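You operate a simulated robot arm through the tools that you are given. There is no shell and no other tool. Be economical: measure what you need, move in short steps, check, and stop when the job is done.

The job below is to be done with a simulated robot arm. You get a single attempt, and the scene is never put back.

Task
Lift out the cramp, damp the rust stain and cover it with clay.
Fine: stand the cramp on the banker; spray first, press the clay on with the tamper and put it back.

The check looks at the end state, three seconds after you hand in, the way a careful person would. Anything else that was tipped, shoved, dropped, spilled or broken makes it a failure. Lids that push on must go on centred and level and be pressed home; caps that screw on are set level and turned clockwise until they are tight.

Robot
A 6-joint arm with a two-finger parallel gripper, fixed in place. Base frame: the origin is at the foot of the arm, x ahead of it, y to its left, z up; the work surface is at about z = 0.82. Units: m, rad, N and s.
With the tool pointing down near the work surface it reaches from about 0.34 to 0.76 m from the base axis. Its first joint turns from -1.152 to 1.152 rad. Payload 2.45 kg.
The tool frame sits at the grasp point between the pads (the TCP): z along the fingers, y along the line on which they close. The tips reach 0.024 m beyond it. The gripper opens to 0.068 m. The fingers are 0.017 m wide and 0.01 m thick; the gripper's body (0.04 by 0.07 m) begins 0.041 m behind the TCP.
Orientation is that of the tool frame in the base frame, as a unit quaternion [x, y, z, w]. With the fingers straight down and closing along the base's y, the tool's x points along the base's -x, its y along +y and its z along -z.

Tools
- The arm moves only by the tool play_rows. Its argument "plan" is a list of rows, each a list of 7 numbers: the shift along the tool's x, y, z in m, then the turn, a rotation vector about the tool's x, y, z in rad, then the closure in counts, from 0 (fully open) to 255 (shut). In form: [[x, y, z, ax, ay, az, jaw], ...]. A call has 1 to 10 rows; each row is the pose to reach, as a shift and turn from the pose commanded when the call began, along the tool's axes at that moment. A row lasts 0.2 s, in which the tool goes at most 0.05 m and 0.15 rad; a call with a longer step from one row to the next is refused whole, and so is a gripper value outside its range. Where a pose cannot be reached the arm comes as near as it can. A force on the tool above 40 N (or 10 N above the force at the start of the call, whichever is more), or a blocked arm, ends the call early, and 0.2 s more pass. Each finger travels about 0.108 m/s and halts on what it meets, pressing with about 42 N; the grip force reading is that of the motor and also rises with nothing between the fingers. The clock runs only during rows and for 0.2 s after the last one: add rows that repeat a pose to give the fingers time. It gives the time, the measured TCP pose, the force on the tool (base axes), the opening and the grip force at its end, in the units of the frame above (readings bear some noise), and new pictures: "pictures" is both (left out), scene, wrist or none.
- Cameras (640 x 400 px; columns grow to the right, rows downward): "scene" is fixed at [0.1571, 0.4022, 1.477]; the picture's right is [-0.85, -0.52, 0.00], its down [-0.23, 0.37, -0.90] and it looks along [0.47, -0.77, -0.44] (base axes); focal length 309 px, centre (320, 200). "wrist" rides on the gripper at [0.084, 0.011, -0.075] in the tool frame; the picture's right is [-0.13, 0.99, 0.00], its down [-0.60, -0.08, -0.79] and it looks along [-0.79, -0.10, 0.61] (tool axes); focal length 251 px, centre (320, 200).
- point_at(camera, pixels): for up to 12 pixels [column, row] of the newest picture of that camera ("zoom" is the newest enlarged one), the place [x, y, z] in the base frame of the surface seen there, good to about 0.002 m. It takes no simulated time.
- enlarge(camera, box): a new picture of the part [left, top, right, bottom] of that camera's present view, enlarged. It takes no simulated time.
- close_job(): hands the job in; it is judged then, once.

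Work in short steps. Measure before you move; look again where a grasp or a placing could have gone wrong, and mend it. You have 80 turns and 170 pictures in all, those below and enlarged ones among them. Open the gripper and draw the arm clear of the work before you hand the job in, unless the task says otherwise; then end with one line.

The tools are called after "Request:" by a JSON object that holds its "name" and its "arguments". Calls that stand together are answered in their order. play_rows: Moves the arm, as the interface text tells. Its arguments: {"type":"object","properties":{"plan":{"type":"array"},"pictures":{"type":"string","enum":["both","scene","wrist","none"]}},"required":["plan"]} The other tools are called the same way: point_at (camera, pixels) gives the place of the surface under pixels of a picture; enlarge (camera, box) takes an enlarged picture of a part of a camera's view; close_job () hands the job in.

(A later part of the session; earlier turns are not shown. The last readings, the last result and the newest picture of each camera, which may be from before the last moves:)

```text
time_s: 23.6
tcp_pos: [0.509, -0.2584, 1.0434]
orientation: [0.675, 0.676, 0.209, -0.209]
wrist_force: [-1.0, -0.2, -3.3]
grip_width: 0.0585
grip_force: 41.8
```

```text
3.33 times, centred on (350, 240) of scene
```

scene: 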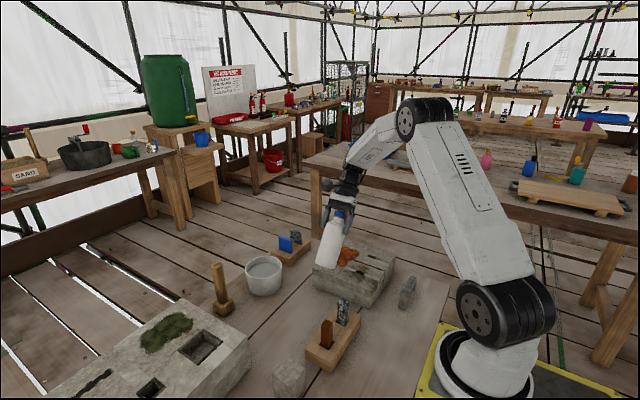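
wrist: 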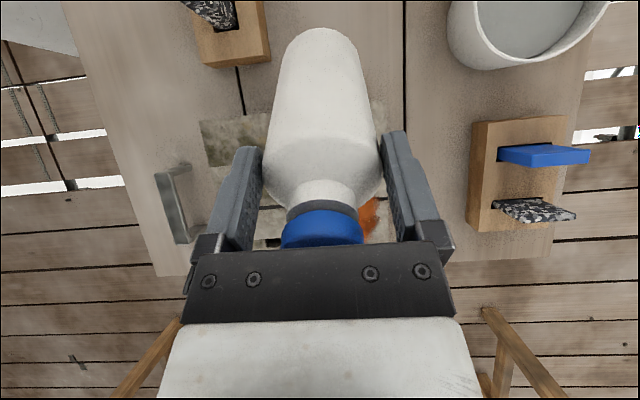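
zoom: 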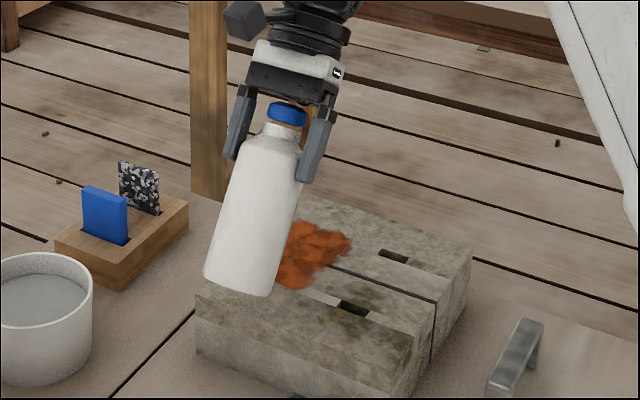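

No water yet. Tilt on to ~1.05 rad while lowering slightly, so the nozzle's line meets the stain centre.

Request:
{"name": "play_rows", "arguments": {"plan": [[0, 0, 0.012, 0, 0.15, 0, 48], [0, 0, 0.024, 0, 0.3, 0, 48], [-0.0005, 0, 0.036, 0, 0.45, 0, 48], [-0.0005, 0, 0.036, 0, 0.45, 0, 48]], "pictures": "both"}}

Request:
{"name": "enlarge", "arguments": {"camera": "scene", "box": [280, 180, 420, 300]}}

```text
time_s: 24.6
tcp_pos: [0.5093, -0.2383, 1.0136]
orientation: [0.612, 0.611, 0.356, -0.355]
wrist_force: [0.2, 0.1, -4.3]
grip_width: 0.0584
grip_force: 41.9
```

scene: 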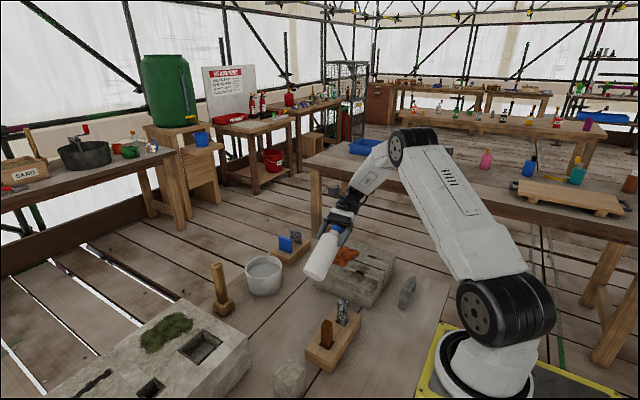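
wrist: 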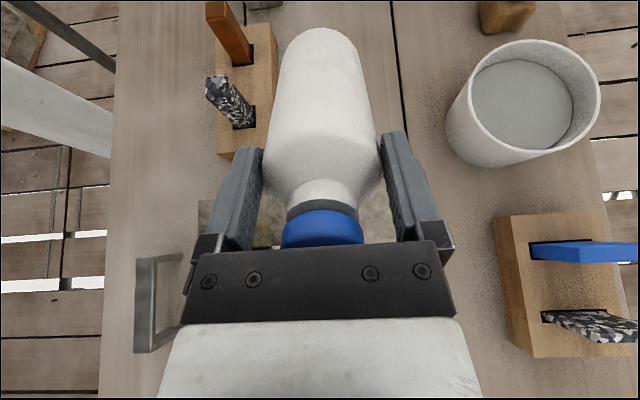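

```text
3.33 times, centred on (350, 240) of scene
```

zoom: 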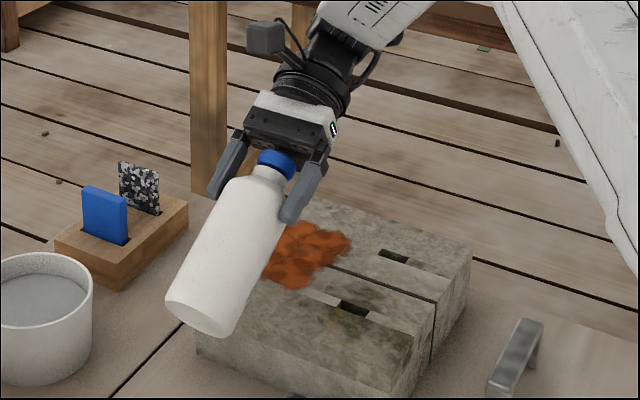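

Aimed at the stain but its colour is unchanged so far. Squeeze fully and wait ~1.5 s, then look.

Request:
{"name": "play_rows", "arguments": {"plan": [[0, 0, 0, 0, 0, 0, 255], [0, 0, 0, 0, 0, 0, 255], [0, 0, 0, 0, 0, 0, 255], [0, 0, 0, 0, 0, 0, 255], [0, 0, 0, 0, 0, 0, 255], [0, 0, 0, 0, 0, 0, 255]], "pictures": "none"}}

Request:
{"name": "enlarge", "arguments": {"camera": "scene", "box": [310, 210, 400, 290]}}

```text
time_s: 26.0
tcp_pos: [0.5103, -0.2377, 1.0131]
orientation: [0.612, 0.612, 0.354, -0.354]
wrist_force: [-0.8, -0.2, -3.4]
grip_width: 0.0585
grip_force: 42.5
```

```text
5.00 times, centred on (355, 250) of scene
```

zoom: 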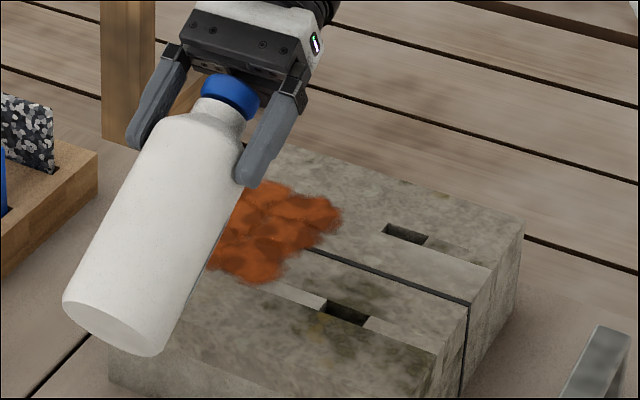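

No visible change. Bring the nozzle closer (≈3.5 cm over the stain) and tilt further to 1.35 rad, then hold.

Request:
{"name": "play_rows", "arguments": {"plan": [[-0.02, 0, -0.007, 0, 0.1, 0, 255], [-0.04, 0, -0.014, 0, 0.2, 0, 255], [-0.0617, 0, -0.0211, 0, 0.3, 0, 255], [-0.0617, 0, -0.0211, 0, 0.3, 0, 255], [-0.0617, 0, -0.0211, 0, 0.3, 0, 255], [-0.0617, 0, -0.0211, 0, 0.3, 0, 255]], "pictures": "both"}}

Request:
{"name": "enlarge", "arguments": {"camera": "scene", "box": [310, 210, 400, 290]}}

```text
time_s: 27.4
tcp_pos: [0.5043, -0.2773, 0.9675]
orientation: [0.553, 0.553, 0.441, -0.441]
wrist_force: [0.6, 0.1, -3.4]
grip_width: 0.0585
grip_force: 42.0
out of reach, approached as far as the arm can: row 3, 4, 5, 6
```

scene: 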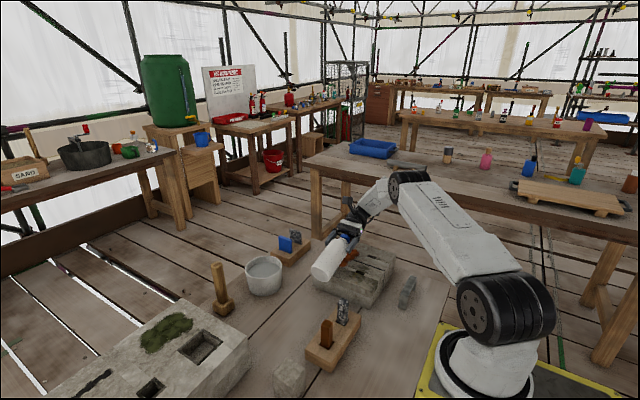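
wrist: 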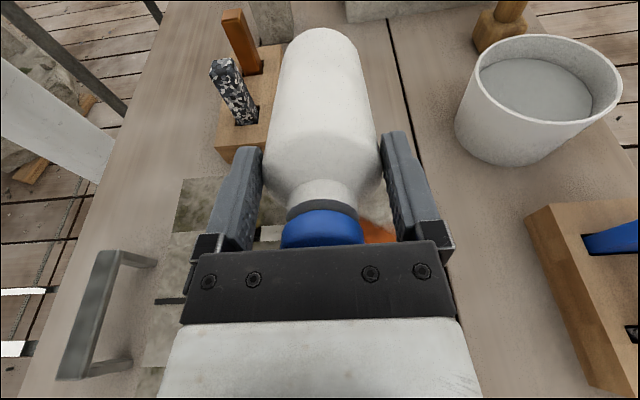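

```text
5.00 times, centred on (355, 250) of scene
```

zoom: 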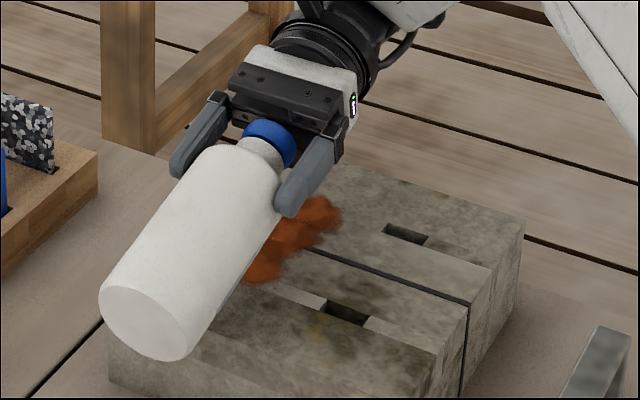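

The arm reached its limit here, yet the stain looks a bit darker. Draw back up and set the bottle more upright to view the stain.

Request:
{"name": "play_rows", "arguments": {"plan": [[0.02, 0, 0.012, 0, -0.15, 0, 255], [0.04, 0, 0.024, 0, -0.3, 0, 255], [0.06, 0, 0.036, 0, -0.45, 0, 255], [0.08, 0, 0.048, 0, -0.6, 0, 255], [0.09, 0, 0.06, 0, -0.75, 0, 255], [0.09, 0, 0.08, 0, -0.9, 0, 255], [0.09, 0, 0.1, 0, -1.05, 0, 255], [0.09, 0, 0.12, 0, -1.2, 0, 255], [0.09, 0, 0.13, 0, -1.35, 0, 255]], "pictures": "both"}}

Request:
{"name": "enlarge", "arguments": {"camera": "scene", "box": [310, 210, 400, 290]}}

```text
time_s: 29.4
tcp_pos: [0.5054, -0.1292, 1.0265]
orientation: [0.707, 0.707, 0.0, 0.001]
wrist_force: [-0.3, 0.0, -4.3]
grip_width: 0.0585
grip_force: 41.8
```

scene: 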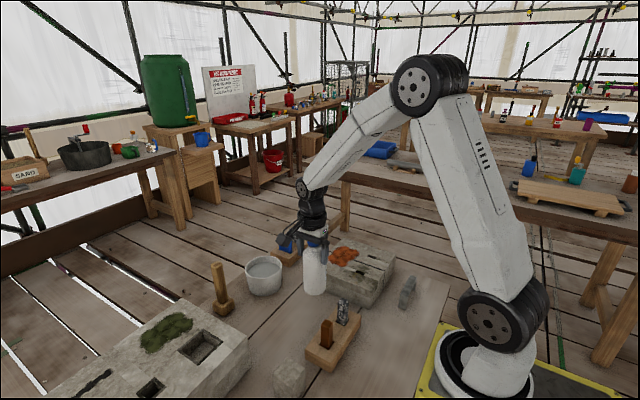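
wrist: 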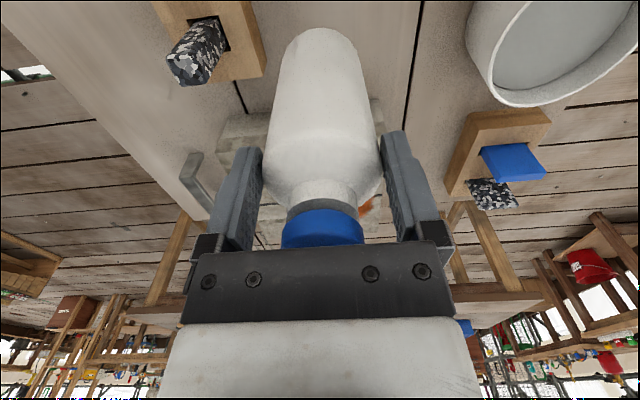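

```text
5.00 times, centred on (355, 250) of scene
```

zoom: 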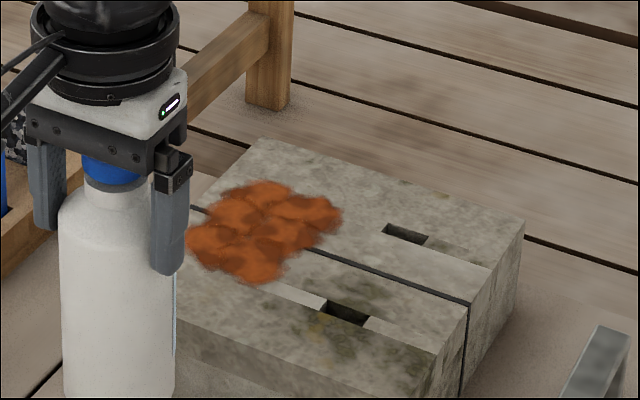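

Compare the stain against the very first enlargement with the same box.

Request:
{"name": "enlarge", "arguments": {"camera": "scene", "box": [310, 225, 410, 315]}}

```text
4.44 times, centred on (360, 270) of scene
```

zoom: 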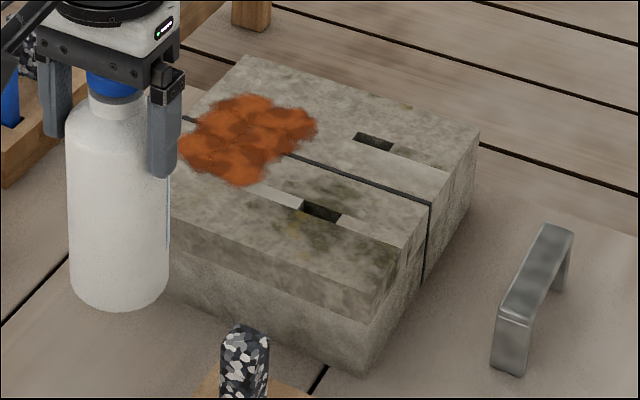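

The stain is unchanged, so holding/tilting/squeezing doesn't spray. The head has a stem under it (pump head) and the nozzle originally faced the stain, so I'll set the bottle back where it stood and press its head down.

Request:
{"name": "play_rows", "arguments": {"plan": [[0.0128, 0, 0, 0, 0, 0, 255], [0.0128, 0, 0.03, 0, 0, 0, 255], [0.0128, 0, 0.06, 0, 0, 0, 255], [0.0128, 0, 0.075, 0, 0, 0, 255], [0.0128, 0, 0.08, 0, 0, 0, 255], [0.0128, 0, 0.0825, 0, 0, 0, 255]], "pictures": "scene"}}

Request:
{"name": "enlarge", "arguments": {"camera": "scene", "box": [290, 230, 340, 330]}}

```text
time_s: 30.8
tcp_pos: [0.5035, -0.1189, 0.9446]
orientation: [0.707, 0.708, 0.0, 0.0]
wrist_force: [0.0, -0.1, -3.1]
grip_width: 0.0585
grip_force: 42.2
```

scene: 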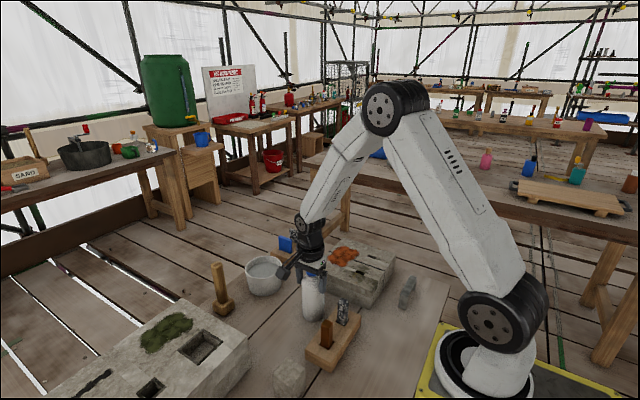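

```text
4.00 times, centred on (315, 280) of scene
```

zoom: 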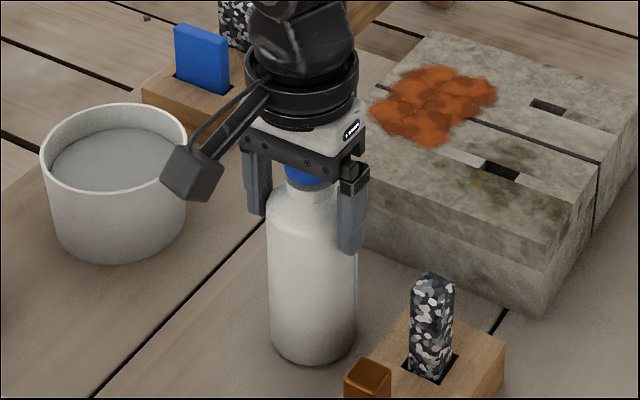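

Not yet touching (weight still carried). Lower in millimetre steps until the force shows contact.

Request:
{"name": "play_rows", "arguments": {"plan": [[0, 0, 0.001, 0, 0, 0, 255], [0, 0, 0.002, 0, 0, 0, 255], [0, 0, 0.003, 0, 0, 0, 255]], "pictures": "none"}}

```text
time_s: 31.6
tcp_pos: [0.5035, -0.1179, 0.9429]
orientation: [0.708, 0.706, 0.0, 0.0]
wrist_force: [-13.4, 0.7, 32.5]
grip_width: 0.0587
grip_force: 41.6
```

Contact (32 N). Back off 1.5 mm, open and rise.

Request:
{"name": "play_rows", "arguments": {"plan": [[0, 0, -0.0015, 0, 0, 0, 255], [0, 0, -0.0015, 0, 0, 0, 30], [0, 0, -0.0015, 0, 0, 0, 0], [0, 0, -0.0015, 0, 0, 0, 0], [0, 0, -0.03, 0, 0, 0, 0], [0, 0, -0.06, 0, 0, 0, 0], [0, 0, -0.1, 0, 0, 0, 0]], "pictures": "both"}}

Request:
{"name": "enlarge", "arguments": {"camera": "wrist", "box": [260, 0, 380, 120]}}

Request:
{"name": "enlarge", "arguments": {"camera": "scene", "box": [295, 255, 335, 285]}}

```text
time_s: 33.2
tcp_pos: [0.5049, -0.1179, 1.0409]
orientation: [0.707, 0.708, 0.0, 0.0]
wrist_force: [-0.4, -0.3, -0.5]
grip_width: 0.0682
grip_force: 0.1
```

scene: 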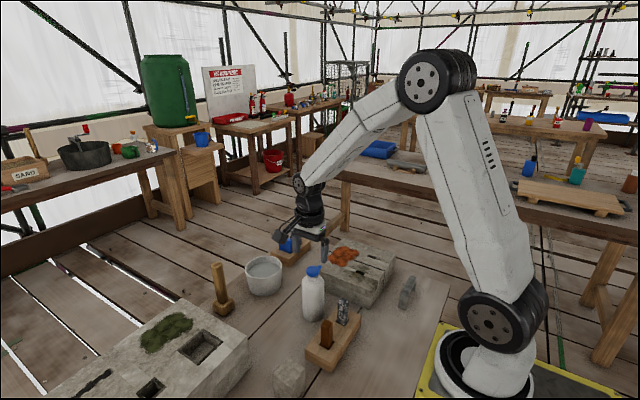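
wrist: 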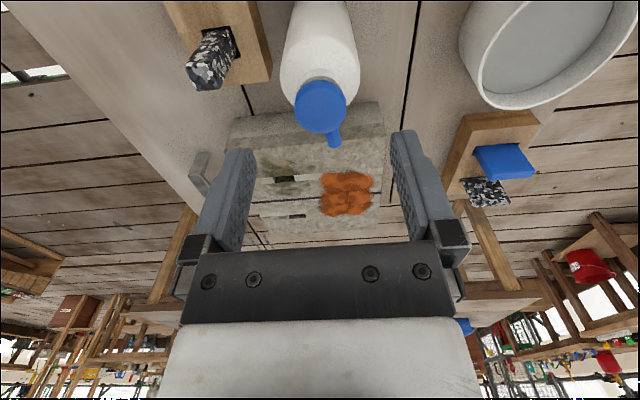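

```text
3.33 times, centred on (320, 60) of wrist
```

zoom: 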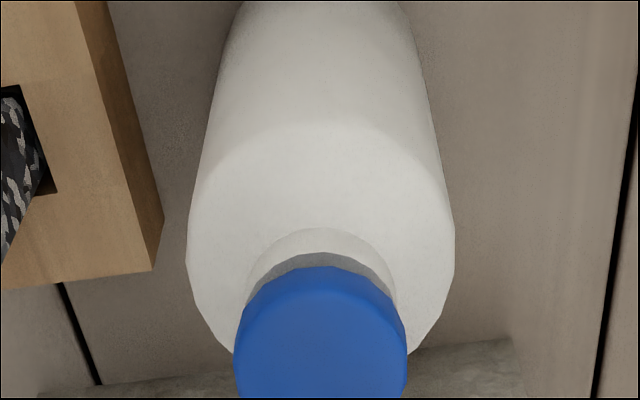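

```text
13.33 times, centred on (315, 270) of scene
```

zoom: 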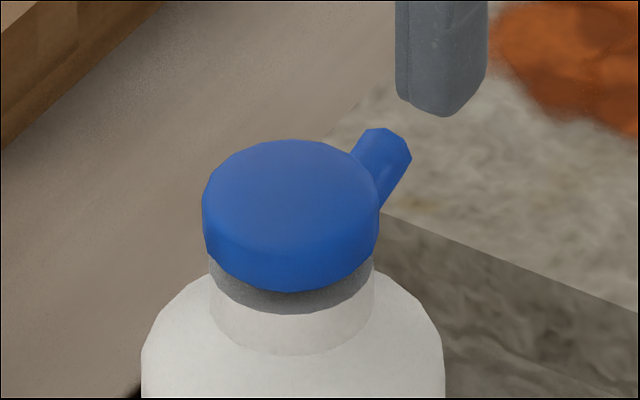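

The bottle stands; the head has a grey stem ring below it. Measure the cap and the nozzle direction.

Request:
{"name": "point_at", "arguments": {"camera": "zoom", "pixels": [[290, 195], [215, 190], [368, 195], [385, 155], [372, 185], [290, 280], [290, 302], [290, 345]]}}

Request:
{"name": "point_at", "arguments": {"camera": "wrist", "pixels": [[321, 105], [334, 142], [331, 131], [328, 140], [339, 139], [345, 195], [297, 100], [344, 105]]}}

```text
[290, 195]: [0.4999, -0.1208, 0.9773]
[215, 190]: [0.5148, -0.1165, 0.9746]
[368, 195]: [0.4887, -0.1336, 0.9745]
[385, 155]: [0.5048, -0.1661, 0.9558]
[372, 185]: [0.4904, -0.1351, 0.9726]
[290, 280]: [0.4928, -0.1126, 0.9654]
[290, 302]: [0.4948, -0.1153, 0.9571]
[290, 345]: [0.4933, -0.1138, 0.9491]
```

```text
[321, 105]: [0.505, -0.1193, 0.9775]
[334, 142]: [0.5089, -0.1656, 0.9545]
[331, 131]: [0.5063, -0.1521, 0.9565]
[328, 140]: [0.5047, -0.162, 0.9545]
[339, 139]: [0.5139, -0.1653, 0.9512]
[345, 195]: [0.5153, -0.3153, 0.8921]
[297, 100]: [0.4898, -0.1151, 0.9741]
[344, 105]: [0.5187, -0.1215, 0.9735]
```

Cap centre lies under the TCP (col 321); nozzle aims at the stain. Close the fingers and lower to just above the cap.

Request:
{"name": "play_rows", "arguments": {"plan": [[-0.001, 0, 0, 0, 0, 0, 255], [-0.001, 0, 0, 0, 0, 0, 255], [-0.001, 0, 0, 0, 0, 0, 255], [-0.001, 0, 0.015, 0, 0, 0, 255], [-0.001, 0, 0.03, 0, 0, 0, 255], [-0.001, 0, 0.035, 0, 0, 0, 255]], "pictures": "both"}}

Request:
{"name": "enlarge", "arguments": {"camera": "scene", "box": [290, 240, 350, 285]}}

```text
time_s: 34.6
tcp_pos: [0.5071, -0.1183, 1.0052]
orientation: [0.706, 0.708, -0.001, 0.0]
wrist_force: [-0.1, -0.2, -0.8]
grip_width: 0.0001
grip_force: 23.7
```

scene: 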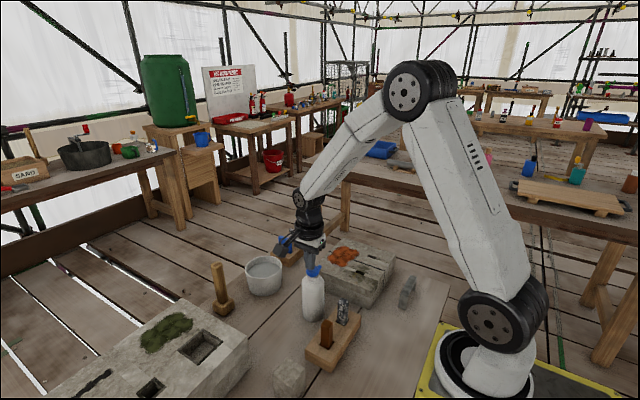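
wrist: 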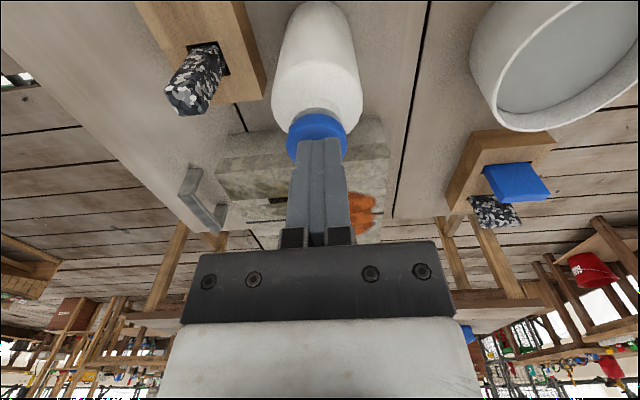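

```text
8.89 times, centred on (320, 262) of scene
```

zoom: 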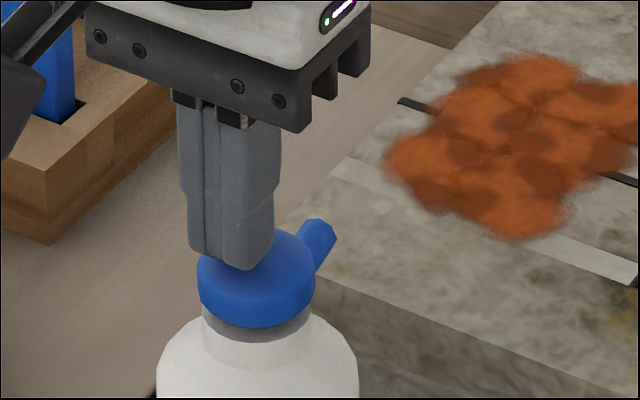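

The tips sit a few mm off the cap centre (cap is toward −x, −y). Correct by 3 mm and press down in small steps.

Request:
{"name": "play_rows", "arguments": {"plan": [[-0.003, -0.003, 0, 0, 0, 0, 255], [-0.003, -0.003, 0, 0, 0, 0, 255], [-0.003, -0.003, 0.002, 0, 0, 0, 255], [-0.003, -0.003, 0.004, 0, 0, 0, 255], [-0.003, -0.003, 0.0055, 0, 0, 0, 255], [-0.003, -0.003, 0.007, 0, 0, 0, 255]], "pictures": "scene"}}

Request:
{"name": "enlarge", "arguments": {"camera": "scene", "box": [290, 240, 350, 285]}}

```text
time_s: 36.0
tcp_pos: [0.502, -0.1207, 0.9989]
orientation: [0.706, 0.708, 0.0, 0.001]
wrist_force: [0.4, -0.2, 1.6]
grip_width: 0.0
grip_force: 23.9
```

scene: 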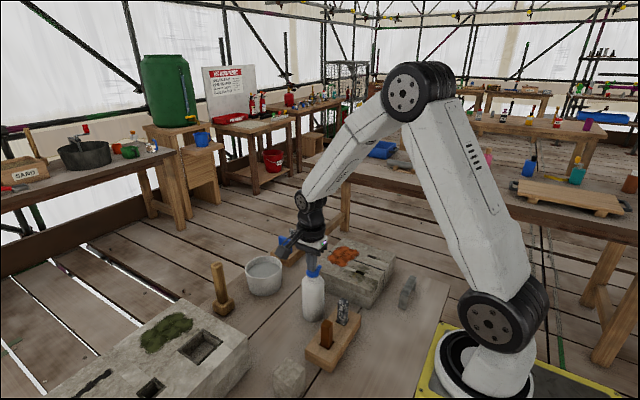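

```text
8.89 times, centred on (320, 262) of scene
```

zoom: 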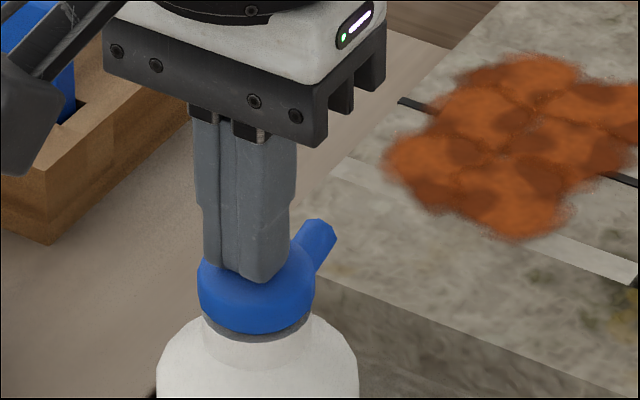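

The head moved down (grey ring narrower) at a small force: it is a pump. Press it further.

Request:
{"name": "play_rows", "arguments": {"plan": [[0, 0, 0.002, 0, 0, 0, 255], [0, 0, 0.004, 0, 0, 0, 255], [0, 0, 0.005, 0, 0, 0, 255], [0, 0, 0.006, 0, 0, 0, 255], [0, 0, 0.006, 0, 0, 0, 255]], "pictures": "scene"}}

Request:
{"name": "enlarge", "arguments": {"camera": "scene", "box": [300, 240, 370, 293]}}

```text
time_s: 37.2
tcp_pos: [0.5039, -0.1218, 0.9925]
orientation: [0.706, 0.708, 0.0, 0.001]
wrist_force: [-0.9, -0.3, 4.0]
grip_width: 0.0001
grip_force: 23.3
```

scene: 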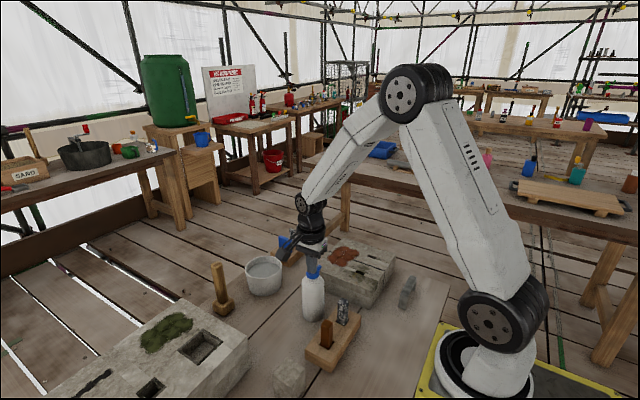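

```text
7.55 times, centred on (335, 266) of scene
```

zoom: 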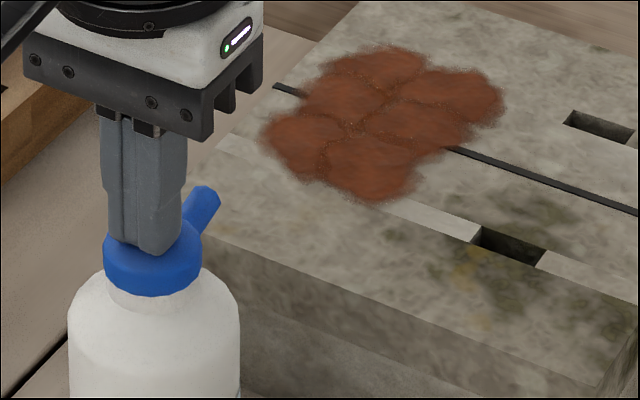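

The stain has turned dark: it is damp. Release the pump, rise and head for the tamper at about (0.711, -0.008).

Request:
{"name": "play_rows", "arguments": {"plan": [[0, 0, -0.01, 0, 0, 0, 255], [0, 0, -0.04, 0, 0, 0, 255], [0, 0, -0.07, 0, 0, 0, 255], [0.02, 0.035, -0.07, 0, 0, 0, 200], [0.04, 0.07, -0.07, 0, 0, 0, 100], [0.06, 0.105, -0.07, 0, 0, 0, 0], [0.08, 0.14, -0.07, 0, 0, 0, 0], [0.1, 0.175, -0.07, 0, 0, 0, 0], [0.115, 0.208, -0.07, 0, 0, 0, 0], [0.115, 0.208, -0.07, 0, 0, 0, 0]], "pictures": "both"}}

Request:
{"name": "enlarge", "arguments": {"camera": "scene", "box": [190, 220, 390, 340]}}

Request:
{"name": "enlarge", "arguments": {"camera": "wrist", "box": [200, 0, 440, 150]}}

```text
time_s: 39.4
tcp_pos: [0.7121, -0.0063, 1.0634]
orientation: [0.707, 0.707, -0.001, -0.001]
wrist_force: [0.6, -0.4, -0.6]
grip_width: 0.068
grip_force: 0.0
```

scene: 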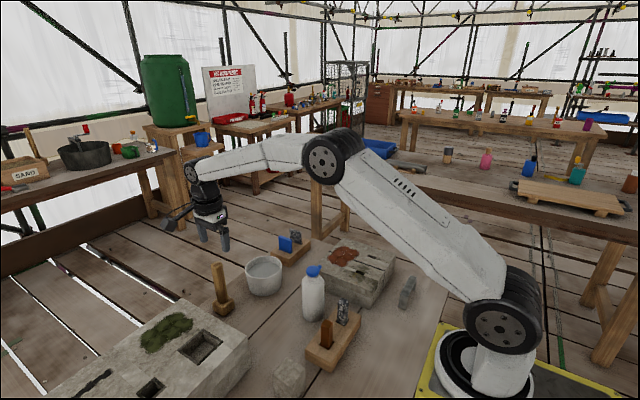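
wrist: 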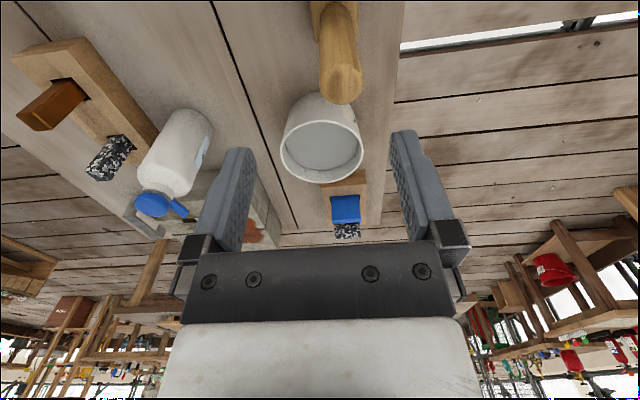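

```text
3.20 times, centred on (290, 280) of scene
```

zoom: 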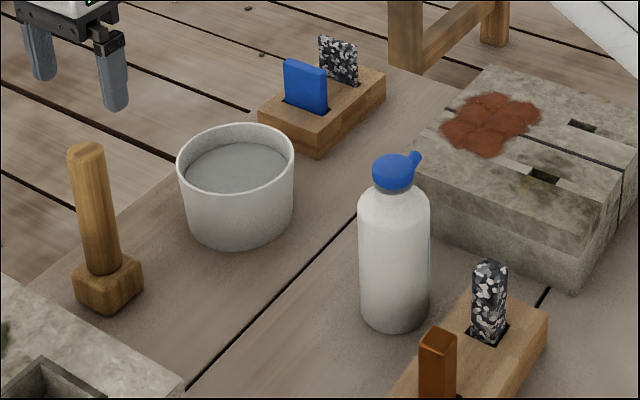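

```text
2.67 times, centred on (320, 75) of wrist
```

zoom: 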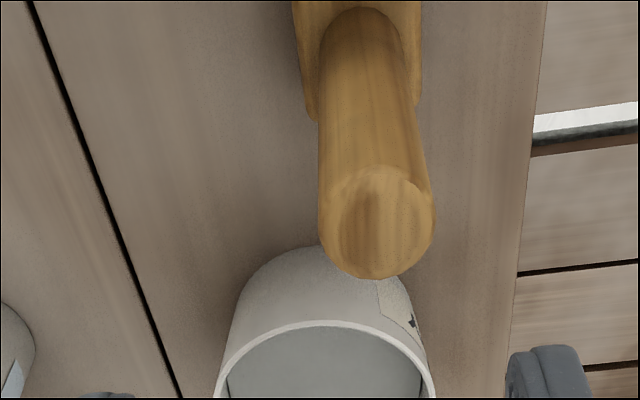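

Stain is evenly damp. Measure the handle top, the tub and its label.

Request:
{"name": "point_at", "arguments": {"camera": "wrist", "pixels": [[341, 83], [320, 83], [361, 83], [341, 68], [341, 100], [335, 25], [320, 150], [283, 150], [362, 150], [320, 172], [320, 118], [345, 20]]}}

Request:
{"name": "enlarge", "arguments": {"camera": "wrist", "box": [270, 80, 380, 190]}}

```text
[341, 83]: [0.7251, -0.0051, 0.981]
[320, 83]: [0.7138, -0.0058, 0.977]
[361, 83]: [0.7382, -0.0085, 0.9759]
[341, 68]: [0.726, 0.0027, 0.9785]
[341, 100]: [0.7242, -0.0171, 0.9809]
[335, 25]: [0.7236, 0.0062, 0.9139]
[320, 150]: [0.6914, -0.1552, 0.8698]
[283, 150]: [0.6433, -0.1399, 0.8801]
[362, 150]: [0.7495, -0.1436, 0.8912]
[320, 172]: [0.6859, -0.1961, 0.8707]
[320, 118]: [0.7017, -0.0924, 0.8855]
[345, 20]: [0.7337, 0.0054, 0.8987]
```

```text
3.64 times, centred on (325, 135) of wrist
```

zoom: 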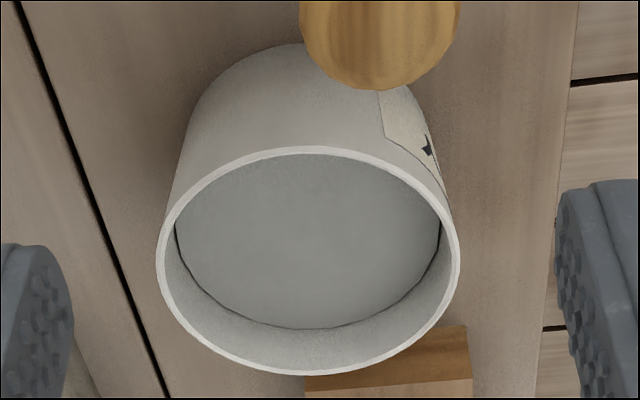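

Handle top centre (0.7257, −0.005), z 0.980, ⌀26 mm. Shift +13.7 mm in tool y, +1.5 mm in tool x, and descend to TCP ≈0.985 first for a check.

Request:
{"name": "play_rows", "arguments": {"plan": [[0.0015, 0.0137, 0, 0, 0, 0, 0], [0.0015, 0.0137, 0.02, 0, 0, 0, 0], [0.0015, 0.0137, 0.045, 0, 0, 0, 0], [0.0015, 0.0137, 0.07, 0, 0, 0, 0], [0.0015, 0.0137, 0.078, 0, 0, 0, 0], [0.0015, 0.0137, 0.078, 0, 0, 0, 0]], "pictures": "wrist"}}

Request:
{"name": "enlarge", "arguments": {"camera": "scene", "box": [180, 230, 280, 330]}}

```text
time_s: 40.8
tcp_pos: [0.723, -0.004, 0.9878]
orientation: [0.706, 0.708, 0.001, -0.001]
wrist_force: [-0.2, -0.5, -0.2]
grip_width: 0.0679
grip_force: 0.0
```

wrist: 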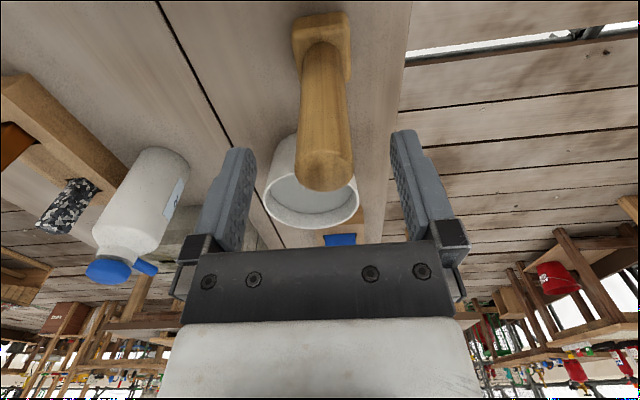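

```text
4.00 times, centred on (230, 280) of scene
```

zoom: 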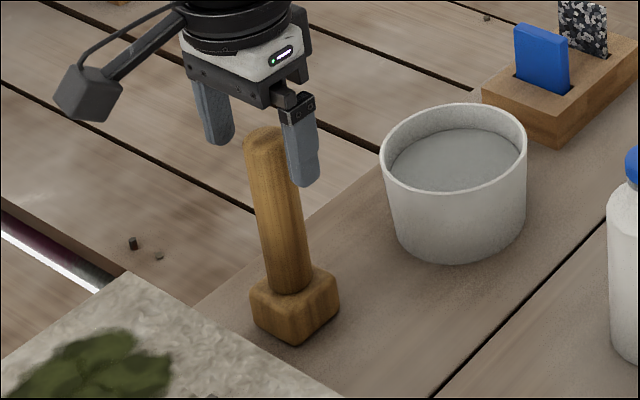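

Handle at cols 296–355 (+2 mm). Descend to TCP ≈0.946 and close.

Request:
{"name": "play_rows", "arguments": {"plan": [[0, 0.002, 0.015, 0, 0, 0, 0], [0, 0.002, 0.03, 0, 0, 0, 0], [0, 0.002, 0.041, 0, 0, 0, 0], [0, 0.002, 0.041, 0, 0, 0, 0], [0, 0.002, 0.041, 0, 0, 0, 120], [0, 0.002, 0.041, 0, 0, 0, 255], [0, 0.002, 0.041, 0, 0, 0, 255], [0, 0.002, 0.041, 0, 0, 0, 255]], "pictures": "both"}}

Request:
{"name": "enlarge", "arguments": {"camera": "scene", "box": [180, 230, 280, 330]}}

```text
time_s: 42.6
tcp_pos: [0.7254, -0.0058, 0.9465]
orientation: [0.707, 0.708, 0.0, -0.001]
wrist_force: [0.5, -0.5, -0.3]
grip_width: 0.0294
grip_force: 42.1
```

scene: 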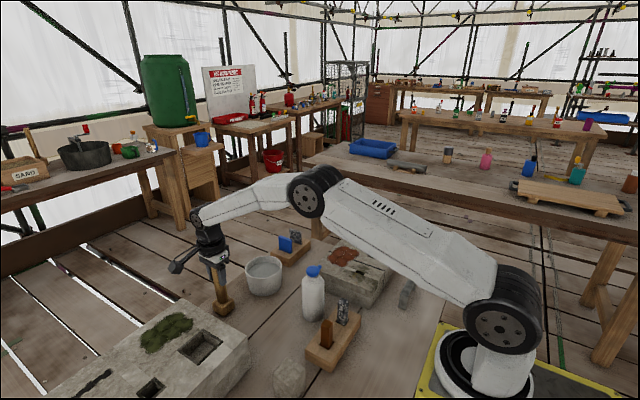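
wrist: 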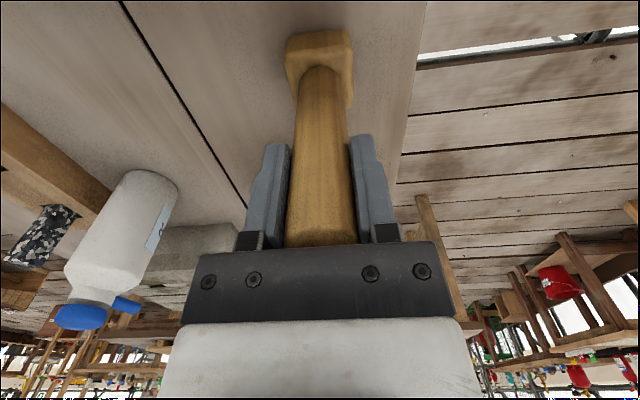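

```text
4.00 times, centred on (230, 280) of scene
```

zoom: 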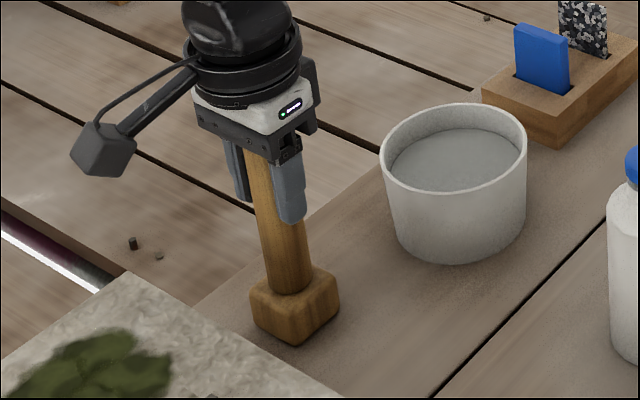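

Tamper gripped (29 mm). Lift it 10 cm and carry over the tub centre (~0.695, −0.145).

Request:
{"name": "play_rows", "arguments": {"plan": [[0, 0, -0.02, 0, 0, 0, 255], [0, 0, -0.06, 0, 0, 0, 255], [0, 0, -0.1, 0, 0, 0, 255], [-0.035, -0.01, -0.105, 0, 0, 0, 255], [-0.07, -0.018, -0.105, 0, 0, 0, 255], [-0.105, -0.025, -0.105, 0, 0, 0, 255], [-0.139, -0.03, -0.105, 0, 0, 0, 255], [-0.139, -0.03, -0.105, 0, 0, 0, 255]], "pictures": "both"}}

Request:
{"name": "enlarge", "arguments": {"camera": "scene", "box": [210, 210, 310, 310]}}

```text
time_s: 44.4
tcp_pos: [0.6995, -0.1457, 1.0516]
orientation: [0.706, 0.708, 0.0, -0.001]
wrist_force: [0.3, -0.5, -2.2]
grip_width: 0.0291
grip_force: 42.1
```

scene: 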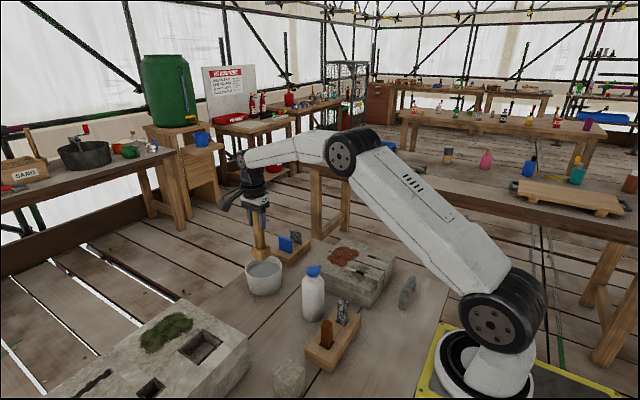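
wrist: 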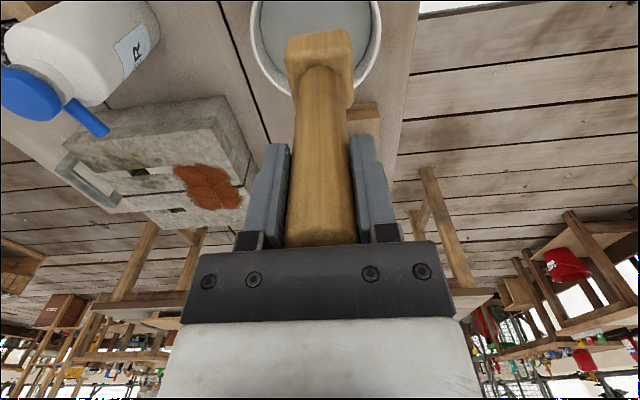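

```text
4.00 times, centred on (260, 260) of scene
```

zoom: 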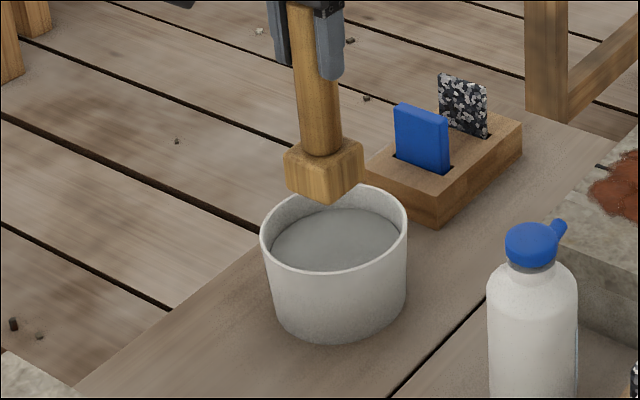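

The block is slightly toward +x/+y of the tub centre. Correct (−3 mm x, −7 mm y) and lower into the clay slowly.

Request:
{"name": "play_rows", "arguments": {"plan": [[-0.007, -0.003, 0, 0, 0, 0, 255], [-0.007, -0.003, 0.02, 0, 0, 0, 255], [-0.007, -0.003, 0.04, 0, 0, 0, 255], [-0.007, -0.003, 0.048, 0, 0, 0, 255], [-0.007, -0.003, 0.052, 0, 0, 0, 255], [-0.007, -0.003, 0.055, 0, 0, 0, 255]], "pictures": "scene"}}

Request:
{"name": "enlarge", "arguments": {"camera": "scene", "box": [210, 210, 310, 310]}}

```text
time_s: 45.8
tcp_pos: [0.6935, -0.1502, 0.9945]
orientation: [0.707, 0.707, 0.0, 0.0]
wrist_force: [0.3, -0.1, -2.9]
grip_width: 0.0292
grip_force: 42.4
```

scene: 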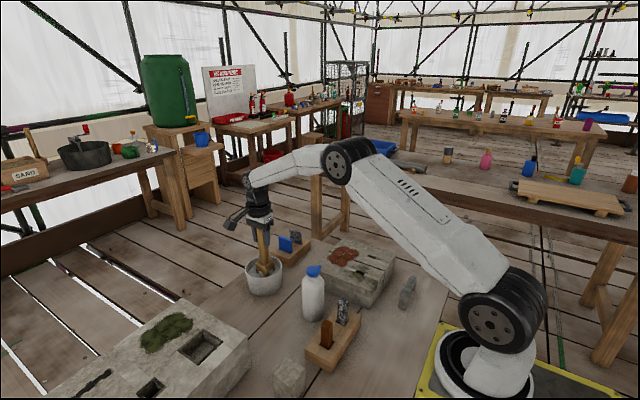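

```text
4.00 times, centred on (260, 260) of scene
```

zoom: 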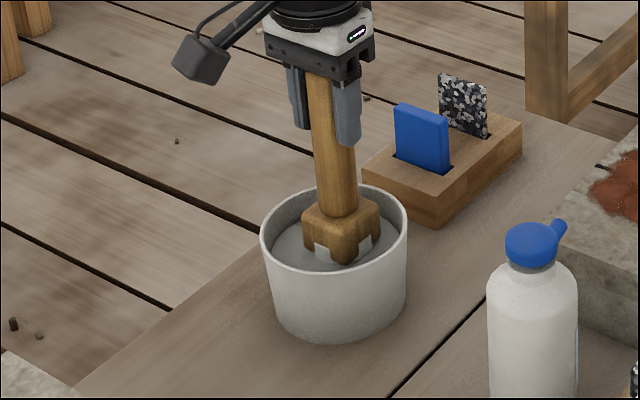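

Clay already shows on the block's sides. Dip 4 mm more, then lift out and look.

Request:
{"name": "play_rows", "arguments": {"plan": [[0, 0, 0.002, 0, 0, 0, 255], [0, 0, 0.004, 0, 0, 0, 255], [0, 0, 0.004, 0, 0, 0, 255], [0, 0, -0.01, 0, 0, 0, 255], [0, 0, -0.04, 0, 0, 0, 255], [0, 0, -0.07, 0, 0, 0, 255]], "pictures": "both"}}

Request:
{"name": "enlarge", "arguments": {"camera": "scene", "box": [210, 190, 310, 290]}}

```text
time_s: 47.2
tcp_pos: [0.6916, -0.1518, 1.0631]
orientation: [0.707, 0.708, 0.0, -0.001]
wrist_force: [-0.5, -0.5, -2.8]
grip_width: 0.0293
grip_force: 41.8
```

scene: 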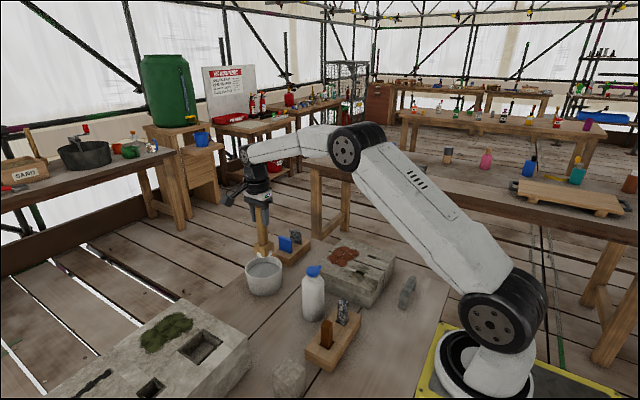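
wrist: 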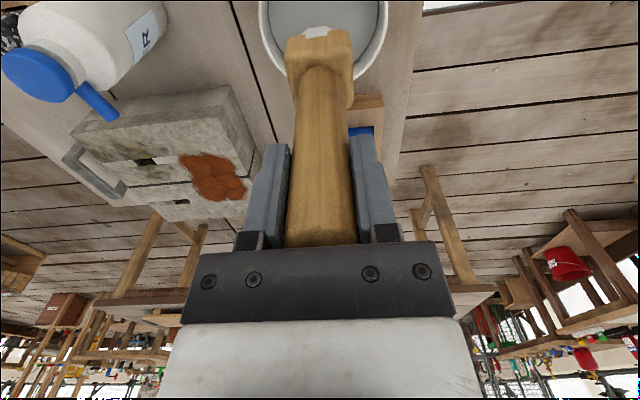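

```text
4.00 times, centred on (260, 240) of scene
```

zoom: 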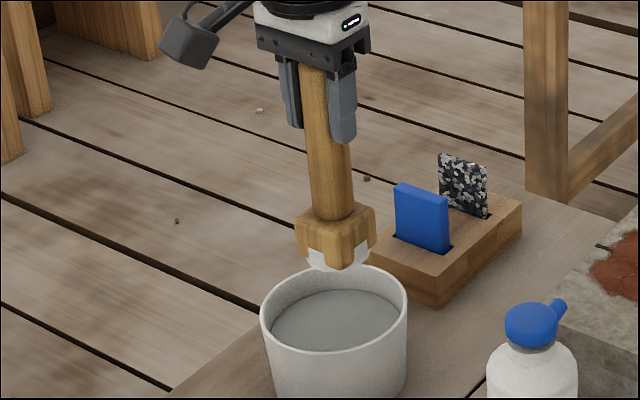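

A clay lump hangs under the block. Measure the stain's outline and the slab tops before carrying across.

Request:
{"name": "point_at", "arguments": {"camera": "wrist", "pixels": [[182, 160], [222, 154], [244, 190], [210, 200], [212, 178]]}}

Request:
{"name": "point_at", "arguments": {"camera": "zoom", "pixels": [[420, 190], [460, 158], [334, 265], [334, 310], [320, 240]]}}

Request:
{"name": "point_at", "arguments": {"camera": "scene", "pixels": [[328, 254], [343, 263], [358, 250], [345, 244], [343, 254]]}}

```text
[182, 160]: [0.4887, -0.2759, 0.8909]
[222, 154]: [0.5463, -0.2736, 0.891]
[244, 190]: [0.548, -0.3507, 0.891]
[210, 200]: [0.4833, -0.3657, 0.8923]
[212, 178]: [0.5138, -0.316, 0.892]
```

```text
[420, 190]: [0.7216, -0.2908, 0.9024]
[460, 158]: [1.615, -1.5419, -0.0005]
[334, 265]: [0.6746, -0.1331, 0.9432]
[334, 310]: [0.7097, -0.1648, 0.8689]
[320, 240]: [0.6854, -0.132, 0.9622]
```

```text
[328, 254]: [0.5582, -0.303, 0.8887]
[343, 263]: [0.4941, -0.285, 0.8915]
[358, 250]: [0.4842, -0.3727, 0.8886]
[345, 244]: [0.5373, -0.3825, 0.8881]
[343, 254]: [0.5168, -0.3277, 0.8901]
```

Stain centre ≈(0.515, −0.318); slab tops 0.902. Raise and carry the tamper across over the stain.

Request:
{"name": "play_rows", "arguments": {"plan": [[0, 0, -0.025, 0, 0, 0, 255], [-0.028, -0.03, -0.03, 0, 0, 0, 255], [-0.056, -0.06, -0.03, 0, 0, 0, 255], [-0.084, -0.09, -0.03, 0, 0, 0, 255], [-0.112, -0.12, -0.03, 0, 0, 0, 255], [-0.14, -0.15, -0.03, 0, 0, 0, 255], [-0.167, -0.1775, -0.03, 0, 0, 0, 255], [-0.167, -0.1775, 0.0, 0, 0, 0, 255], [-0.167, -0.1775, 0.0, 0, 0, 0, 255]], "pictures": "both"}}

Request:
{"name": "enlarge", "arguments": {"camera": "scene", "box": [300, 190, 400, 290]}}

```text
time_s: 49.2
tcp_pos: [0.5143, -0.3193, 1.0645]
orientation: [0.707, 0.707, 0.001, 0.0]
wrist_force: [-0.5, 0.8, -2.2]
grip_width: 0.0291
grip_force: 41.9
```

scene: 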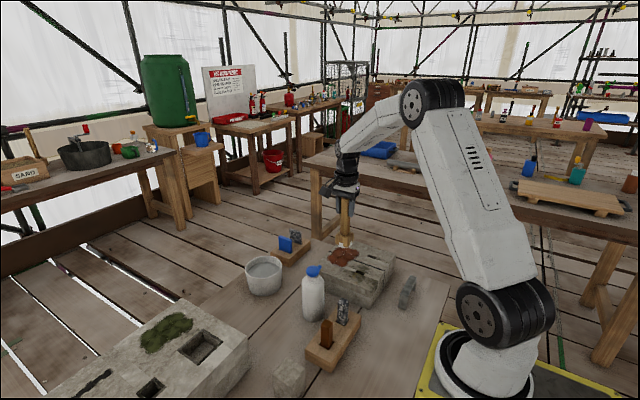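
wrist: 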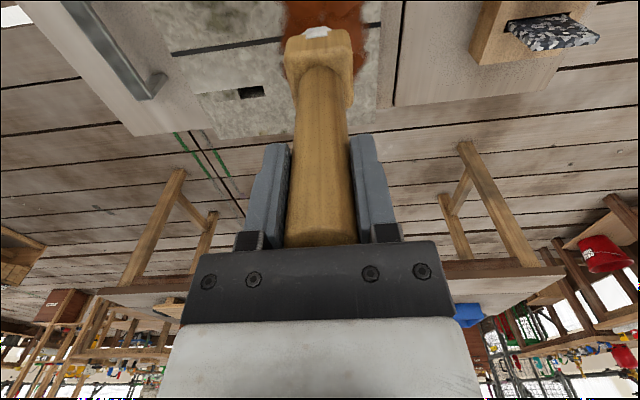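

```text
4.00 times, centred on (350, 240) of scene
```

zoom: 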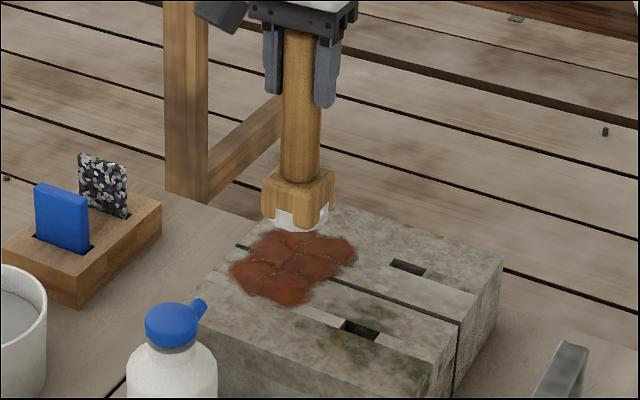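

Aligned over the stain. Lower and press in small steps.

Request:
{"name": "play_rows", "arguments": {"plan": [[0, 0, 0.02, 0, 0, 0, 255], [0, 0, 0.034, 0, 0, 0, 255], [0, 0, 0.038, 0, 0, 0, 255], [0, 0, 0.041, 0, 0, 0, 255], [0, 0, 0.043, 0, 0, 0, 255], [0, 0, 0.045, 0, 0, 0, 255]], "pictures": "scene"}}

Request:
{"name": "enlarge", "arguments": {"camera": "scene", "box": [300, 200, 400, 300]}}

```text
time_s: 50.6
tcp_pos: [0.516, -0.319, 1.0193]
orientation: [0.707, 0.708, 0.001, -0.001]
wrist_force: [-1.0, -0.5, -2.4]
grip_width: 0.0293
grip_force: 42.1
```

scene: 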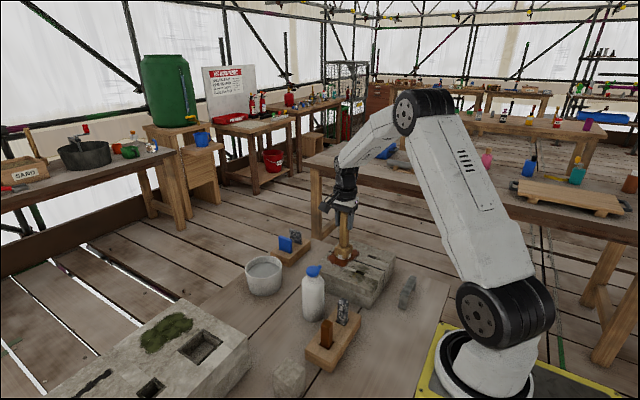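

```text
4.00 times, centred on (350, 250) of scene
```

zoom: 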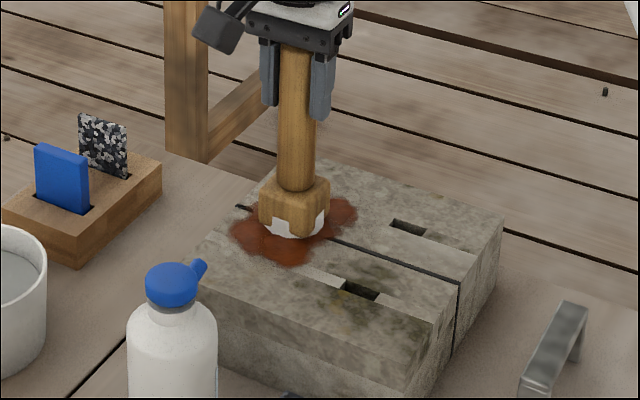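

Not yet pressing (no force). Continue down in 1.5 mm steps.

Request:
{"name": "play_rows", "arguments": {"plan": [[0, 0, 0.0015, 0, 0, 0, 255], [0, 0, 0.003, 0, 0, 0, 255], [0, 0, 0.0045, 0, 0, 0, 255], [0, 0, 0.006, 0, 0, 0, 255]], "pictures": "none"}}

Request:
{"name": "enlarge", "arguments": {"camera": "scene", "box": [300, 200, 400, 300]}}

```text
time_s: 51.6
tcp_pos: [0.5159, -0.3193, 1.0159]
orientation: [0.707, 0.707, 0.0, 0.002]
wrist_force: [-7.7, 2.7, 23.4]
grip_width: 0.0292
grip_force: 41.4
```

```text
4.00 times, centred on (350, 250) of scene
```

zoom: 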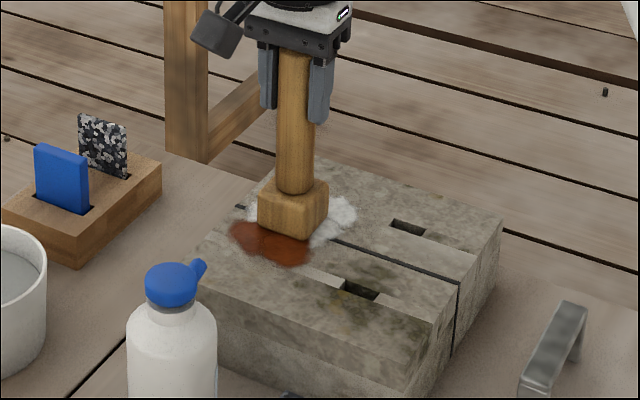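

Pressed at ~25 N; clay is now on part of the stain. Lift and look at the coverage.

Request:
{"name": "play_rows", "arguments": {"plan": [[0, 0, -0.005, 0, 0, 0, 255], [0, 0, -0.03, 0, 0, 0, 255], [0, 0, -0.07, 0, 0, 0, 255]], "pictures": "both"}}

Request:
{"name": "enlarge", "arguments": {"camera": "scene", "box": [300, 205, 380, 285]}}

```text
time_s: 52.4
tcp_pos: [0.5163, -0.3202, 1.0852]
orientation: [0.707, 0.708, -0.001, 0.0]
wrist_force: [-0.7, 0.0, -3.0]
grip_width: 0.0294
grip_force: 42.4
```

scene: 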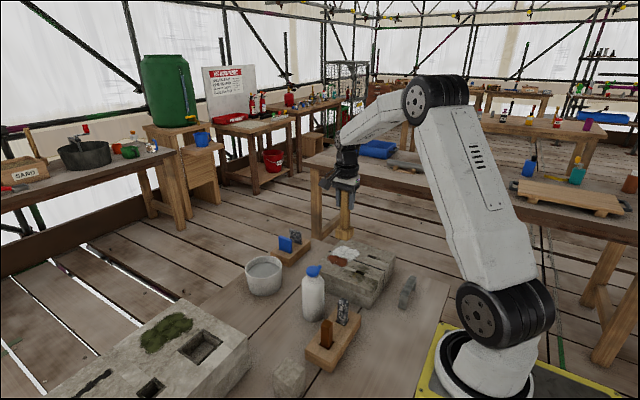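
wrist: 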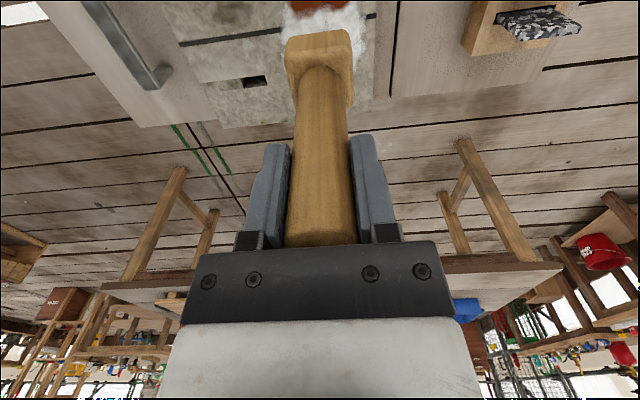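

```text
5.00 times, centred on (340, 245) of scene
```

zoom: 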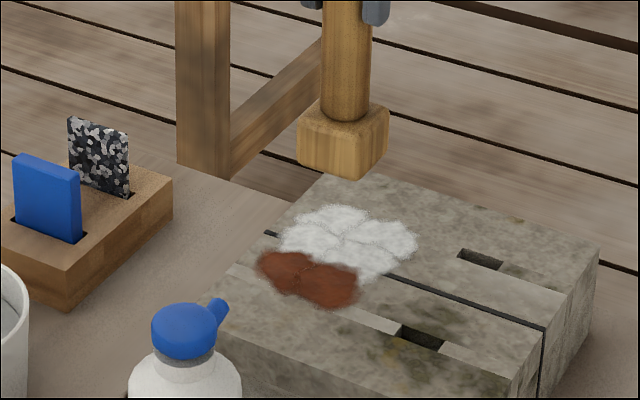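

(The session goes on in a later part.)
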